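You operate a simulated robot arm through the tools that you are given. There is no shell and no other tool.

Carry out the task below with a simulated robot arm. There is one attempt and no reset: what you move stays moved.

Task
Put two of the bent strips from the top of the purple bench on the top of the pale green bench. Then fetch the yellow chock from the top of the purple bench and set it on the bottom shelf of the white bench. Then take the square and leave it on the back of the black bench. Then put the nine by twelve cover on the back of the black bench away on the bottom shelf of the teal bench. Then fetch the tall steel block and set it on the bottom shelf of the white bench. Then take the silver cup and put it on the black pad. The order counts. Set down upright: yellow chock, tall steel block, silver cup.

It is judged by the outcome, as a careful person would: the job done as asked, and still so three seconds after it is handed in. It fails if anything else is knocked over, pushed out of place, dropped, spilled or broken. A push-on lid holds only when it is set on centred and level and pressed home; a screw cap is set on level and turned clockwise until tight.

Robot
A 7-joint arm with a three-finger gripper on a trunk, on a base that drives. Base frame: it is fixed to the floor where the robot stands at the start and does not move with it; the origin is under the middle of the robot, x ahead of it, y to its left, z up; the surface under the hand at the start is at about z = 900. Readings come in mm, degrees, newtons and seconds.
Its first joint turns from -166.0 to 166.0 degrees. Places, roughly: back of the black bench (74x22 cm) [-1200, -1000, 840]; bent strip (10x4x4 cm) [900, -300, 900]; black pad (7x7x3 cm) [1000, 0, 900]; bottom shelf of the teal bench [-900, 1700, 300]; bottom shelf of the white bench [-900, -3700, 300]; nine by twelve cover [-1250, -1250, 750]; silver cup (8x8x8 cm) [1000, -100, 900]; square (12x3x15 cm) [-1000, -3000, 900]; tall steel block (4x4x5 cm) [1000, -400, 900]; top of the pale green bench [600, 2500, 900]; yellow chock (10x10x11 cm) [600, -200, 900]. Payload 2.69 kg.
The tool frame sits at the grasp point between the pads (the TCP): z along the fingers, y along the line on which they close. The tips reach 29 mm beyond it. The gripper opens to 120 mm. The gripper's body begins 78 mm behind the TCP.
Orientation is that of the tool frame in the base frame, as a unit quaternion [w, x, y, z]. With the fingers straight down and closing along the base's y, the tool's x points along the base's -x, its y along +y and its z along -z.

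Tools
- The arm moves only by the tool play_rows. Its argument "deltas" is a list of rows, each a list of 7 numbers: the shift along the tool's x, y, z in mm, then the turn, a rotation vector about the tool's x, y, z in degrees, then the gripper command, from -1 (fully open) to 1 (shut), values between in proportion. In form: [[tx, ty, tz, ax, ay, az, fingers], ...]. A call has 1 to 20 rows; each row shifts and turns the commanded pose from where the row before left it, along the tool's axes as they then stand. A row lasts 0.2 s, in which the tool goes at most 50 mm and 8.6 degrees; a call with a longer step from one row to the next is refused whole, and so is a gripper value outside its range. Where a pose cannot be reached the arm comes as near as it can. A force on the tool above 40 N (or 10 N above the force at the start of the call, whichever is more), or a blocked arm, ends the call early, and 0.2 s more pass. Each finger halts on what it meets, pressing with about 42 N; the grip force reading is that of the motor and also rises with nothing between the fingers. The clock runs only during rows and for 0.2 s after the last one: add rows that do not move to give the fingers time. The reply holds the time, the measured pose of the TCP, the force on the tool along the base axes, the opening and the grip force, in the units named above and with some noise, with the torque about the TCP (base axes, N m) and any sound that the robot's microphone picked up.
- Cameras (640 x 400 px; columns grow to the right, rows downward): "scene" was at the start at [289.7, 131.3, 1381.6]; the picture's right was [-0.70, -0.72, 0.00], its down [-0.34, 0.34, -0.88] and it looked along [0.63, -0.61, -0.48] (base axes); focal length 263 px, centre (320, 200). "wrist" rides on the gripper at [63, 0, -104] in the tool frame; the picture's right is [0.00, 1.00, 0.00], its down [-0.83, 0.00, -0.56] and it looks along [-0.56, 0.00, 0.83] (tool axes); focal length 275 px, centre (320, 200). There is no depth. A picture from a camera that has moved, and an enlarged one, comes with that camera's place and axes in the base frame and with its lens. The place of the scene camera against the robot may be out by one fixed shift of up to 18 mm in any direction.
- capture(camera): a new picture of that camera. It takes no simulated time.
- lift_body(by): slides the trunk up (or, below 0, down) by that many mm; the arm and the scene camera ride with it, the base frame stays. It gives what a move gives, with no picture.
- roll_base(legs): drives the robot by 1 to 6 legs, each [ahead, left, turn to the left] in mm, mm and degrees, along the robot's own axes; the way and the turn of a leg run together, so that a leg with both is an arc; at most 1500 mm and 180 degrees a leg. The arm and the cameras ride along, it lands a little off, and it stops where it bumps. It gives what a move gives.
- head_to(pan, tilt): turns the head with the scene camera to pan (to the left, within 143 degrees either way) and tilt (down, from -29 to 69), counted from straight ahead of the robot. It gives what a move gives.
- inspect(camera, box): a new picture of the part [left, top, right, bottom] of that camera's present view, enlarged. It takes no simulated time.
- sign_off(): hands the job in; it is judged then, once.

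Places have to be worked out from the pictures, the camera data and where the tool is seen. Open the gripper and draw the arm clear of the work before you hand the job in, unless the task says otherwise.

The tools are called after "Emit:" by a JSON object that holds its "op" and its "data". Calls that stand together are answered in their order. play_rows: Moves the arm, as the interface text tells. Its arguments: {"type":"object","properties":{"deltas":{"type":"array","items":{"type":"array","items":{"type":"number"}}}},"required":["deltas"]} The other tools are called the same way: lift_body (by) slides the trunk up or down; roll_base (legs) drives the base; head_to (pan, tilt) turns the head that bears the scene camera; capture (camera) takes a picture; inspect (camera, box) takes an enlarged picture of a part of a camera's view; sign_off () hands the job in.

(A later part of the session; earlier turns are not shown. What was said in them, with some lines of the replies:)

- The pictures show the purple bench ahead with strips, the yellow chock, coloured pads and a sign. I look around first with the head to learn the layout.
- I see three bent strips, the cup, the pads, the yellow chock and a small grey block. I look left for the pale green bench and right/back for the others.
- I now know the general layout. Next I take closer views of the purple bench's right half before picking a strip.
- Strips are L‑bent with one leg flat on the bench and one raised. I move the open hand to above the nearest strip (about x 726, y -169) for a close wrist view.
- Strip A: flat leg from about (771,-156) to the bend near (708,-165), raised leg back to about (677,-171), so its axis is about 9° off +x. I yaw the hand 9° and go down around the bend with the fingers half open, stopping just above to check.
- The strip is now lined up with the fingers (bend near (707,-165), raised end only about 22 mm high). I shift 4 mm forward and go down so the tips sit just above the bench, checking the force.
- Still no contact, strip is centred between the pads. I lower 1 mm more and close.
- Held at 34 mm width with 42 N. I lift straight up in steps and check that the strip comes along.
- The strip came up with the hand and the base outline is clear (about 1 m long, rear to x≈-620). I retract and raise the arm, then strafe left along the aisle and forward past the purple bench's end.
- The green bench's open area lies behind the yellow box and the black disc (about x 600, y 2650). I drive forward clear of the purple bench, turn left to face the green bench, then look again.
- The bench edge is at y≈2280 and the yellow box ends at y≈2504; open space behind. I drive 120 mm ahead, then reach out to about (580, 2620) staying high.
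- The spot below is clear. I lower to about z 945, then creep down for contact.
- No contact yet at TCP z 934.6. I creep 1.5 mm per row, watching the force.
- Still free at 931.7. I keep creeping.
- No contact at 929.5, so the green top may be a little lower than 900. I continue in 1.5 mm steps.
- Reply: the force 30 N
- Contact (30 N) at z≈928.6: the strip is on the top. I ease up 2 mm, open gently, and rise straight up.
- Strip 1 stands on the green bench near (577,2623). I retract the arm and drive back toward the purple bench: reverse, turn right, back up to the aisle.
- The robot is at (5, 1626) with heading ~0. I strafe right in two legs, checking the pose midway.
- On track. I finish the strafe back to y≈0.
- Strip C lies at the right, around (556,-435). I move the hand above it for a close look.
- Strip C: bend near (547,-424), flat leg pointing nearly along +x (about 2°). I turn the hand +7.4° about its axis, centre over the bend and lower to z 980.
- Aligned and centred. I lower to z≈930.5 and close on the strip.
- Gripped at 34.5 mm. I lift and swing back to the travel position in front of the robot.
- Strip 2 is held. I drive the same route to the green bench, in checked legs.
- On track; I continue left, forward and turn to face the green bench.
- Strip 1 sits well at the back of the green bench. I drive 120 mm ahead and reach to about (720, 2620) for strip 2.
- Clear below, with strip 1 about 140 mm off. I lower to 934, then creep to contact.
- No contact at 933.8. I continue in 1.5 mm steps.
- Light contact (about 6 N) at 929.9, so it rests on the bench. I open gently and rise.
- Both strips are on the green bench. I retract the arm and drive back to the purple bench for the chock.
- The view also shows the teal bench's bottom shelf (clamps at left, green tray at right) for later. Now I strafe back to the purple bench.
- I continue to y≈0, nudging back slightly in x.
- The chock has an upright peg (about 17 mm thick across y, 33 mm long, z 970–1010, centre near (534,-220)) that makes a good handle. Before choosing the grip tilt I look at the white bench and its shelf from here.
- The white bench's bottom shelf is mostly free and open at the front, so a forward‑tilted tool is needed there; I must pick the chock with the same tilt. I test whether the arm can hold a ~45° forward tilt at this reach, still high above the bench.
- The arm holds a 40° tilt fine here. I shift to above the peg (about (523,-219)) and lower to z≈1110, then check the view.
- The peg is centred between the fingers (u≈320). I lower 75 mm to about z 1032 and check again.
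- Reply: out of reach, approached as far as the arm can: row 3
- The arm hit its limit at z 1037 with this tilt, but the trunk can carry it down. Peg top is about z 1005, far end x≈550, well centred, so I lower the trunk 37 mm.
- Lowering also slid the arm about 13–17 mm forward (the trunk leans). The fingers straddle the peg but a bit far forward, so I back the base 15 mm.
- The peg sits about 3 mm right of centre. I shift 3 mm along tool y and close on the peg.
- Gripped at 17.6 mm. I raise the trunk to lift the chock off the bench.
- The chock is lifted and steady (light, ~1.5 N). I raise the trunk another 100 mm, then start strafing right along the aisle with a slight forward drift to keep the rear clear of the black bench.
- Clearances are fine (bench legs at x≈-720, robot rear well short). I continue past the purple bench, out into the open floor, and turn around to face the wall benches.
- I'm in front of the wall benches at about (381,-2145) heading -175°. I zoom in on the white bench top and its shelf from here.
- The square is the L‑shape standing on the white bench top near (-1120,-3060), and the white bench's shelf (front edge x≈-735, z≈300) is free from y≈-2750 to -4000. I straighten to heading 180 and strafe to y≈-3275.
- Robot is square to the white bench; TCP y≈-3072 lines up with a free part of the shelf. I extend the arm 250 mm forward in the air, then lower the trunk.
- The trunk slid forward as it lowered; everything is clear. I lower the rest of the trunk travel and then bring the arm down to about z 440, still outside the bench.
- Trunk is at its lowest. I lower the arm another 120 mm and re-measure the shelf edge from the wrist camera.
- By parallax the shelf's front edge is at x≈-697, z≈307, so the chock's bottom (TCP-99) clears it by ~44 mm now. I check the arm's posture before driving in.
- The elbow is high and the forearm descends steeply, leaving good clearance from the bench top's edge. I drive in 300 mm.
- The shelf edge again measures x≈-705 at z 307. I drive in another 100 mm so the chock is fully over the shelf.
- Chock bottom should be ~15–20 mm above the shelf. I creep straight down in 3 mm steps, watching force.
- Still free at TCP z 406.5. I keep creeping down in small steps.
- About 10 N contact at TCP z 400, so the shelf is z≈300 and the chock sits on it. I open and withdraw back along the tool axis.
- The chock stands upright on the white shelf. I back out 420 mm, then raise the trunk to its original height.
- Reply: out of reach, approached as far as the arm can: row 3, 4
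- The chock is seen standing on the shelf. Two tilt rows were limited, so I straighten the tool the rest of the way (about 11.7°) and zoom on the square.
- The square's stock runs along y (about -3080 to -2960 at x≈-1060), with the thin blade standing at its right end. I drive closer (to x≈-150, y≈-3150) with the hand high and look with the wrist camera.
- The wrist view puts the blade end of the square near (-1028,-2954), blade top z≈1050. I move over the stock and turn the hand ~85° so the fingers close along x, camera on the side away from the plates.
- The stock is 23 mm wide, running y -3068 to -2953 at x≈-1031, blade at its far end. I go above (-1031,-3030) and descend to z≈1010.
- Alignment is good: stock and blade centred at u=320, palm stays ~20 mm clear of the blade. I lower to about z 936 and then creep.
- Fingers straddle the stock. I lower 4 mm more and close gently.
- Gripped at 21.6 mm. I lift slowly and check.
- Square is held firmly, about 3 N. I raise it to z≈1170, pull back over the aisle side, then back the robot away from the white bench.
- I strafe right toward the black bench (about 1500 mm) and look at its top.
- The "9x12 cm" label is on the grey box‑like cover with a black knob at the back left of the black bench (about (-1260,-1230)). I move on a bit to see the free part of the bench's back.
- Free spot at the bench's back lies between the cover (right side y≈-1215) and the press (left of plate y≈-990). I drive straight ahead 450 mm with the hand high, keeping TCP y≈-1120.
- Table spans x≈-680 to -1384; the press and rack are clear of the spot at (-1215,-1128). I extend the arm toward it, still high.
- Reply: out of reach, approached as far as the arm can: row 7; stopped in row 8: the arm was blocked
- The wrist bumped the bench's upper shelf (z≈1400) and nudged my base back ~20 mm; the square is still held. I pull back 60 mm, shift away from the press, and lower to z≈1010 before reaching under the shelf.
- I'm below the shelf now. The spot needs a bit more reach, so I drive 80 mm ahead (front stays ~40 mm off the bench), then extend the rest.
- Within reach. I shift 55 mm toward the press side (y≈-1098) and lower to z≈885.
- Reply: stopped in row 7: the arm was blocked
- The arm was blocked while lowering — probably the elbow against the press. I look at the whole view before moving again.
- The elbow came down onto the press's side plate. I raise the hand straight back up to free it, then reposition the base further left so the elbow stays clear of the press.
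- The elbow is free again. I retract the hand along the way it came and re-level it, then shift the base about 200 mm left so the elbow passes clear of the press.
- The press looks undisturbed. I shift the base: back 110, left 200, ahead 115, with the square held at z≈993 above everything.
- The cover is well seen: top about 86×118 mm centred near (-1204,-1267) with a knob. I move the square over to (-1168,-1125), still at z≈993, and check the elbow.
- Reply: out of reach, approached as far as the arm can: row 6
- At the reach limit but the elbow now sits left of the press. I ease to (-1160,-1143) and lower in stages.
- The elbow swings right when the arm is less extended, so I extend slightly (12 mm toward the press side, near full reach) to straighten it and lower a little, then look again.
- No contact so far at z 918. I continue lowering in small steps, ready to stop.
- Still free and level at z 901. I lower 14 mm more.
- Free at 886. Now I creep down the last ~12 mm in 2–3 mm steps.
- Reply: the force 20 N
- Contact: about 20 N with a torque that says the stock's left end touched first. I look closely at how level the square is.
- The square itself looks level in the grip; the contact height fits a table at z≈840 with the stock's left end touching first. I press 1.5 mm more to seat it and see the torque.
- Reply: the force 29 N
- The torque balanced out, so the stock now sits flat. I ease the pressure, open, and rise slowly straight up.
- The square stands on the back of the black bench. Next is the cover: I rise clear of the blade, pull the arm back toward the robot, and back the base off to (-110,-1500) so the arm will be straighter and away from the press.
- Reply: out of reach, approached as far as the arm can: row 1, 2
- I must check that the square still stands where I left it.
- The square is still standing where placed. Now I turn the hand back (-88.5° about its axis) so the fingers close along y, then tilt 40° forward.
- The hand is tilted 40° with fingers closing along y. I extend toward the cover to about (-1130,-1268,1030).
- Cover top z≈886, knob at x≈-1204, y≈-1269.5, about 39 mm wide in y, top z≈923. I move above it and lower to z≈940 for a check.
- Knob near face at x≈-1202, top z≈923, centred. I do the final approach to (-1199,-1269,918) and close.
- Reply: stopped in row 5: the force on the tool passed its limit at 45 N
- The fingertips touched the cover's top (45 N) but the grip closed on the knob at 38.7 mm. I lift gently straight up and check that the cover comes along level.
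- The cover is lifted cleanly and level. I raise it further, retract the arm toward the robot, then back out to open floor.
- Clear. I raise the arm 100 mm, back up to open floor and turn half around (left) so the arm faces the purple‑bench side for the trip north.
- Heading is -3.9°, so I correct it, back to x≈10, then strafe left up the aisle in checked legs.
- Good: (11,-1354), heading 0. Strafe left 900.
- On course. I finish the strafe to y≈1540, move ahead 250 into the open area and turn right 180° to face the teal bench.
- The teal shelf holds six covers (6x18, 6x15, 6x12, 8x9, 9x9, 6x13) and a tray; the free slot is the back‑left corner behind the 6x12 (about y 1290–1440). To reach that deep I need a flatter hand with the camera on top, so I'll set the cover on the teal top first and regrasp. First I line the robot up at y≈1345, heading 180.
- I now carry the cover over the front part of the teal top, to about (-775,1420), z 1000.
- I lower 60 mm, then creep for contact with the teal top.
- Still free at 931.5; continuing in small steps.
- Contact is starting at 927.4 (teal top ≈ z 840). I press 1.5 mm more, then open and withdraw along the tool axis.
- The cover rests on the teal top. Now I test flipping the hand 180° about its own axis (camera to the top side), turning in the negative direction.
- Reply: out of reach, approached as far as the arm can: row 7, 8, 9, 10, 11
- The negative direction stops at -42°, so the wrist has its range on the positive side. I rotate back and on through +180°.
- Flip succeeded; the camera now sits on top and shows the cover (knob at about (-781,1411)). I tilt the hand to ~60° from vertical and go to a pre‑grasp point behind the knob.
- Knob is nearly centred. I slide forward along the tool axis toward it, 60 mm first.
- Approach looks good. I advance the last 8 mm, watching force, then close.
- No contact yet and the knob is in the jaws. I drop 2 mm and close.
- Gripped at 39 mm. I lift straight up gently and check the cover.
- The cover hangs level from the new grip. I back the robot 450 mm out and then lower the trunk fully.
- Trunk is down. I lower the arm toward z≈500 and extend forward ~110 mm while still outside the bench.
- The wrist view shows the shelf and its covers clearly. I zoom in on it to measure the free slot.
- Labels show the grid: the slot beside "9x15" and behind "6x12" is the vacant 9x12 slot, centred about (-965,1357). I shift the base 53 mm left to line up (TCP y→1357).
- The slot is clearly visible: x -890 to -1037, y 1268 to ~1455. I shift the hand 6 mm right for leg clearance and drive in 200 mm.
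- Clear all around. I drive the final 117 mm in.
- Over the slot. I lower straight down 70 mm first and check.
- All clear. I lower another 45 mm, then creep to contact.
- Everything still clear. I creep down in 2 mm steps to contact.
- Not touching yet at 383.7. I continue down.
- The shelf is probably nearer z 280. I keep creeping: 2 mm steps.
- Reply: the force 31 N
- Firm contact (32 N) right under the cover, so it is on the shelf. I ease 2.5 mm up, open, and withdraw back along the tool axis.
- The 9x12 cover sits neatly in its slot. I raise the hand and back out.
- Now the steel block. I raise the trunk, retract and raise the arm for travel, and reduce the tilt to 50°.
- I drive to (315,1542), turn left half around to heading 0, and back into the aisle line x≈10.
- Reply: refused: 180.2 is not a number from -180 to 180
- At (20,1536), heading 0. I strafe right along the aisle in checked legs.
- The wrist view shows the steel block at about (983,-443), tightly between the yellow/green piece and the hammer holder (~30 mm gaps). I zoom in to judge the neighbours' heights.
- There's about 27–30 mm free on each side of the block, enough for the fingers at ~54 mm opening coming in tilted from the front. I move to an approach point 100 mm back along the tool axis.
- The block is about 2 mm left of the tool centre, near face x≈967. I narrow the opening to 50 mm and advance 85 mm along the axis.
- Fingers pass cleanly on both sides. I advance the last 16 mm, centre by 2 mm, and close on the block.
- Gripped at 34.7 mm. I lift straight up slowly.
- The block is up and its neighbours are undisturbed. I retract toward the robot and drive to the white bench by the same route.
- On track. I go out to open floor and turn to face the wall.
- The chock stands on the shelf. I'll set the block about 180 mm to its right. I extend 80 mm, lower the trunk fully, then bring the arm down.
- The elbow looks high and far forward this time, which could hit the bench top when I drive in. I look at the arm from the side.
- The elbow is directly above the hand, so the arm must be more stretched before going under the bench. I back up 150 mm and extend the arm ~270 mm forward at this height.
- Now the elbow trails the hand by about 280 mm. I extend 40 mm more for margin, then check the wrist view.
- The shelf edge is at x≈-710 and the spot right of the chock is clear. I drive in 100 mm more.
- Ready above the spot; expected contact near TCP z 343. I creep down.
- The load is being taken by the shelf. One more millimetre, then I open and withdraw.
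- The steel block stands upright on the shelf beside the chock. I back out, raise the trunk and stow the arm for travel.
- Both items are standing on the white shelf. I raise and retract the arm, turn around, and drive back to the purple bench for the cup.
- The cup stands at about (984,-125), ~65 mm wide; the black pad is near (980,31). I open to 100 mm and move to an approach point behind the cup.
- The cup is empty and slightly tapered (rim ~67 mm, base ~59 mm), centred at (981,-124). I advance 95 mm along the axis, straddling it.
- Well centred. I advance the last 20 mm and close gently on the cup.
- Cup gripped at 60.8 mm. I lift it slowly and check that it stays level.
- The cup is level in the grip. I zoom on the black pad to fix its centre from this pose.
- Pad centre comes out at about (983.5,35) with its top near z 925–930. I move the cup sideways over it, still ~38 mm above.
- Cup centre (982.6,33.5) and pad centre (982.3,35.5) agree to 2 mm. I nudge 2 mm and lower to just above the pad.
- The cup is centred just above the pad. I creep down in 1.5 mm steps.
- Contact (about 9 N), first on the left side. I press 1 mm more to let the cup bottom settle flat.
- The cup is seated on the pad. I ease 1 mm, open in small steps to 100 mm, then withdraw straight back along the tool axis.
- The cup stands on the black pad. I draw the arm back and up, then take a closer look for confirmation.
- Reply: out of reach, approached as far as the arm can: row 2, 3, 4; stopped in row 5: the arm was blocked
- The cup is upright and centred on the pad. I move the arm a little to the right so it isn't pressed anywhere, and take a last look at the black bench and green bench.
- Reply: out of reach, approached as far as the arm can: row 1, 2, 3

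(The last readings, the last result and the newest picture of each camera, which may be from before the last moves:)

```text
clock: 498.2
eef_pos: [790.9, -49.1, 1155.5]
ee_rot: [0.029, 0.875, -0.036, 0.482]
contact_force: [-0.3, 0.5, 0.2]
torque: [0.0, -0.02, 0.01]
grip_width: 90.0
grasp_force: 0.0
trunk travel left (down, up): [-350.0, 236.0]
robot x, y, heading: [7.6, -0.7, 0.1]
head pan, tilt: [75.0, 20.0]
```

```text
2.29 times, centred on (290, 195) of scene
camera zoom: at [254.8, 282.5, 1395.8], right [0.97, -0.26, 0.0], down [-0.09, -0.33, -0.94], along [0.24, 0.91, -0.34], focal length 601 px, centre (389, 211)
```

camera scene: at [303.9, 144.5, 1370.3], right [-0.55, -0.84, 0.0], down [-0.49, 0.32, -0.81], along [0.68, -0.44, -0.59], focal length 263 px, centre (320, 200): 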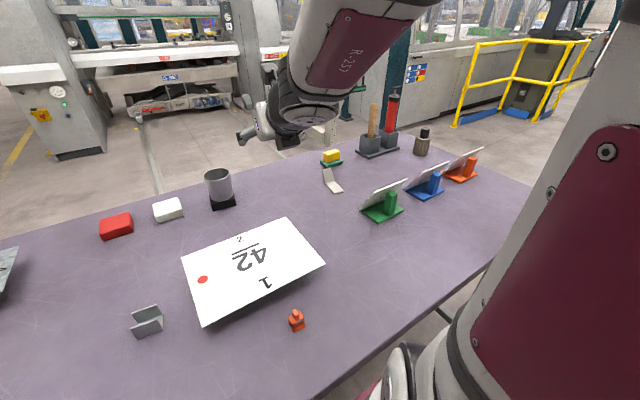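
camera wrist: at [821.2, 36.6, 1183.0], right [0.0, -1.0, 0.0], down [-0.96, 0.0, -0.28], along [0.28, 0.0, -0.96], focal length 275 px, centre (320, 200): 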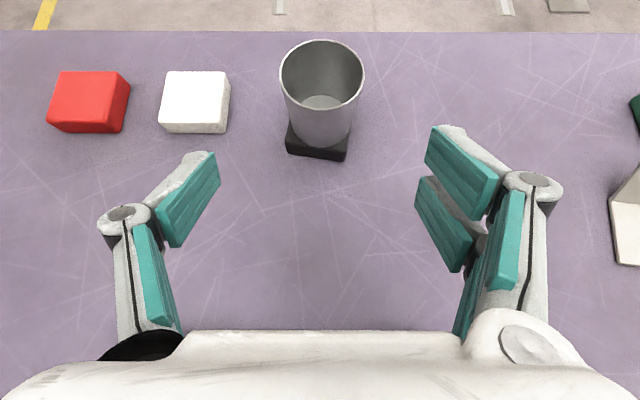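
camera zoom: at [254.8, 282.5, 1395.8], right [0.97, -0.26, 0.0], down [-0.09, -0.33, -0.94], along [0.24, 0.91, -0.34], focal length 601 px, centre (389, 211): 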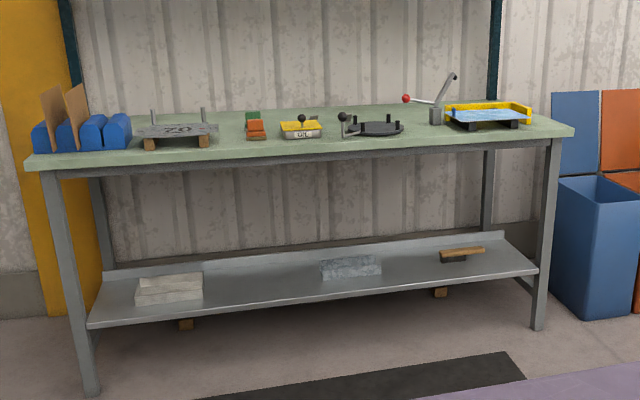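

The arm seems close to the head (the head turn was limited). I move the hand right and slightly lower to a relaxed pose, then check the square once more.

Emit:
{"op": "play_rows", "data": {"deltas": [[-15, 30, 12, 0, 0, 0, -0.5], [-15, 30, 12, 0, 0, 0, -0.5], [0, 30, 0, 0, 0, 0, -0.5], [0, 0, 0, 0, 0, 0, -0.5]]}}

Emit:
{"op": "head_to", "data": {"pan": -125, "tilt": 20}}

Emit:
{"op": "capture", "data": {"camera": "scene"}}

```text
clock: 499.2
eef_pos: [767.8, -160.2, 1110.0]
ee_rot: [0.024, 0.892, -0.037, 0.451]
contact_force: [0.1, 0.5, 0.1]
torque: [-0.03, -0.02, -0.02]
grip_width: 90.0
grasp_force: 0.0
trunk travel left (down, up): [-350.0, 236.0]
robot x, y, heading: [4.5, -4.1, -0.1]
head pan, tilt: [75.0, 20.0]
```

```text
clock: 502.2
eef_pos: [768.3, -159.9, 1109.8]
ee_rot: [0.024, 0.893, -0.038, 0.449]
contact_force: [0.6, -0.1, 0.0]
torque: [-0.02, 0.0, 0.0]
grip_width: 90.1
grasp_force: 0.0
trunk travel left (down, up): [-350.0, 236.0]
robot x, y, heading: [5.9, -2.1, 0.3]
head pan, tilt: [-125.0, 20.0]
```

```text
taken
camera scene: at [177.5, 116.2, 1395.8], right [-0.82, 0.57, 0.0], down [0.2, 0.28, -0.94], along [-0.54, -0.77, -0.34], focal length 263 px, centre (320, 200)
```

scene: 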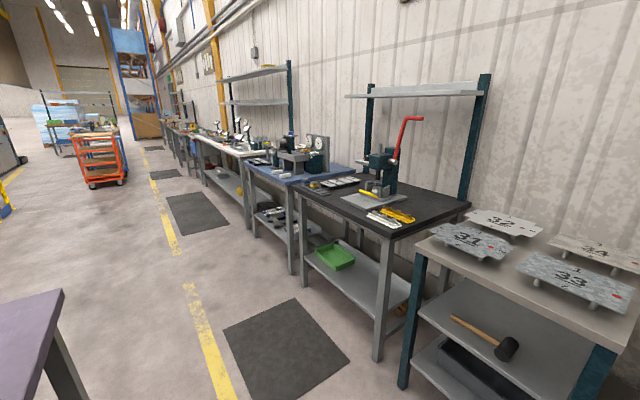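

Emit:
{"op": "inspect", "data": {"camera": "scene", "box": [300, 120, 480, 250]}}

Emit:
{"op": "head_to", "data": {"pan": -15, "tilt": 40}}

Emit:
{"op": "capture", "data": {"camera": "scene"}}

```text
3.08 times, centred on (390, 185) of scene
camera zoom: at [177.5, 116.2, 1395.8], right [-0.82, 0.57, 0.0], down [0.2, 0.28, -0.94], along [-0.54, -0.77, -0.34], focal length 809 px, centre (105, 246)
```

zoom: 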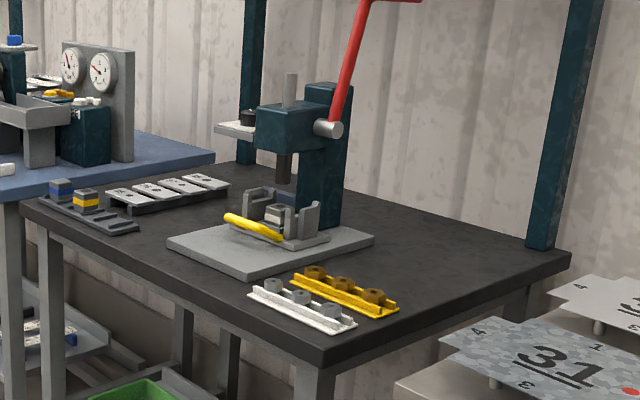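

```text
clock: 504.1
eef_pos: [768.8, -161.8, 1110.9]
ee_rot: [0.025, 0.891, -0.037, 0.451]
contact_force: [0.0, -0.4, -0.5]
torque: [-0.04, 0.04, 0.02]
grip_width: 90.1
grasp_force: 0.1
trunk travel left (down, up): [-350.0, 236.0]
robot x, y, heading: [6.6, -0.8, -0.1]
head pan, tilt: [-15.0, 40.0]
```

```text
taken
camera scene: at [312.9, 170.6, 1364.4], right [-0.26, -0.97, 0.0], down [-0.62, 0.17, -0.77], along [0.74, -0.2, -0.64], focal length 263 px, centre (320, 200)
```

scene: 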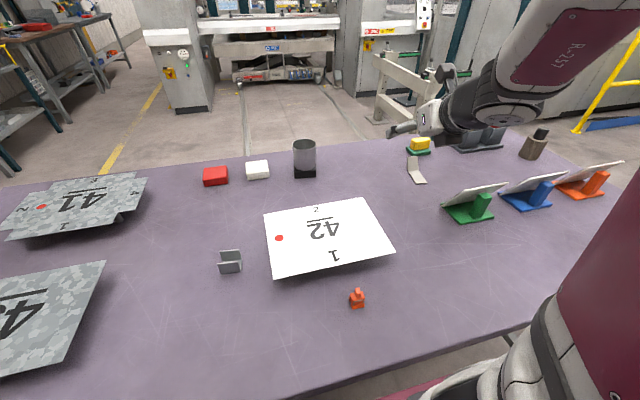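

The cup stands upright on the black pad, and the other five items were last seen where I set them. The hand is open and clear of the work, so I hand the job in.

Emit:
{"op": "sign_off", "data": {}}

```text
The job is handed in.
```

I finished all six steps in the order you gave and handed the job in.

- **Bent strips:** two of the three are on top of the pale green bench, in the clear space behind the yellow box and the black disc.
- **Yellow chock:** it stands upright on the bottom shelf of the white bench.
- **Square:** it stands on the back of the black bench, between the press and where the cover had been. It was still standing when I last saw it clearly. In the final view it was mostly hidden behind the press.
- **Nine by twelve cover:** it is on the bottom shelf of the teal bench, in the empty spot beside the 9x15 and behind the 6x12. I set it on the teal bench top for a moment to change my grip.
- **Tall steel block:** it stands upright on the bottom shelf of the white bench, to the right of the chock.
- **Silver cup:** it stands upright and centred on the black pad.

While placing the square, the arm touched two things it should not have. It bumped the shelf above the black bench, which pushed the robot back about 20 mm. It also came down on the press's side plate. In the pictures afterwards the press looked unmoved, and I saw nothing else out of place.

The hand is open and clear of the benches.
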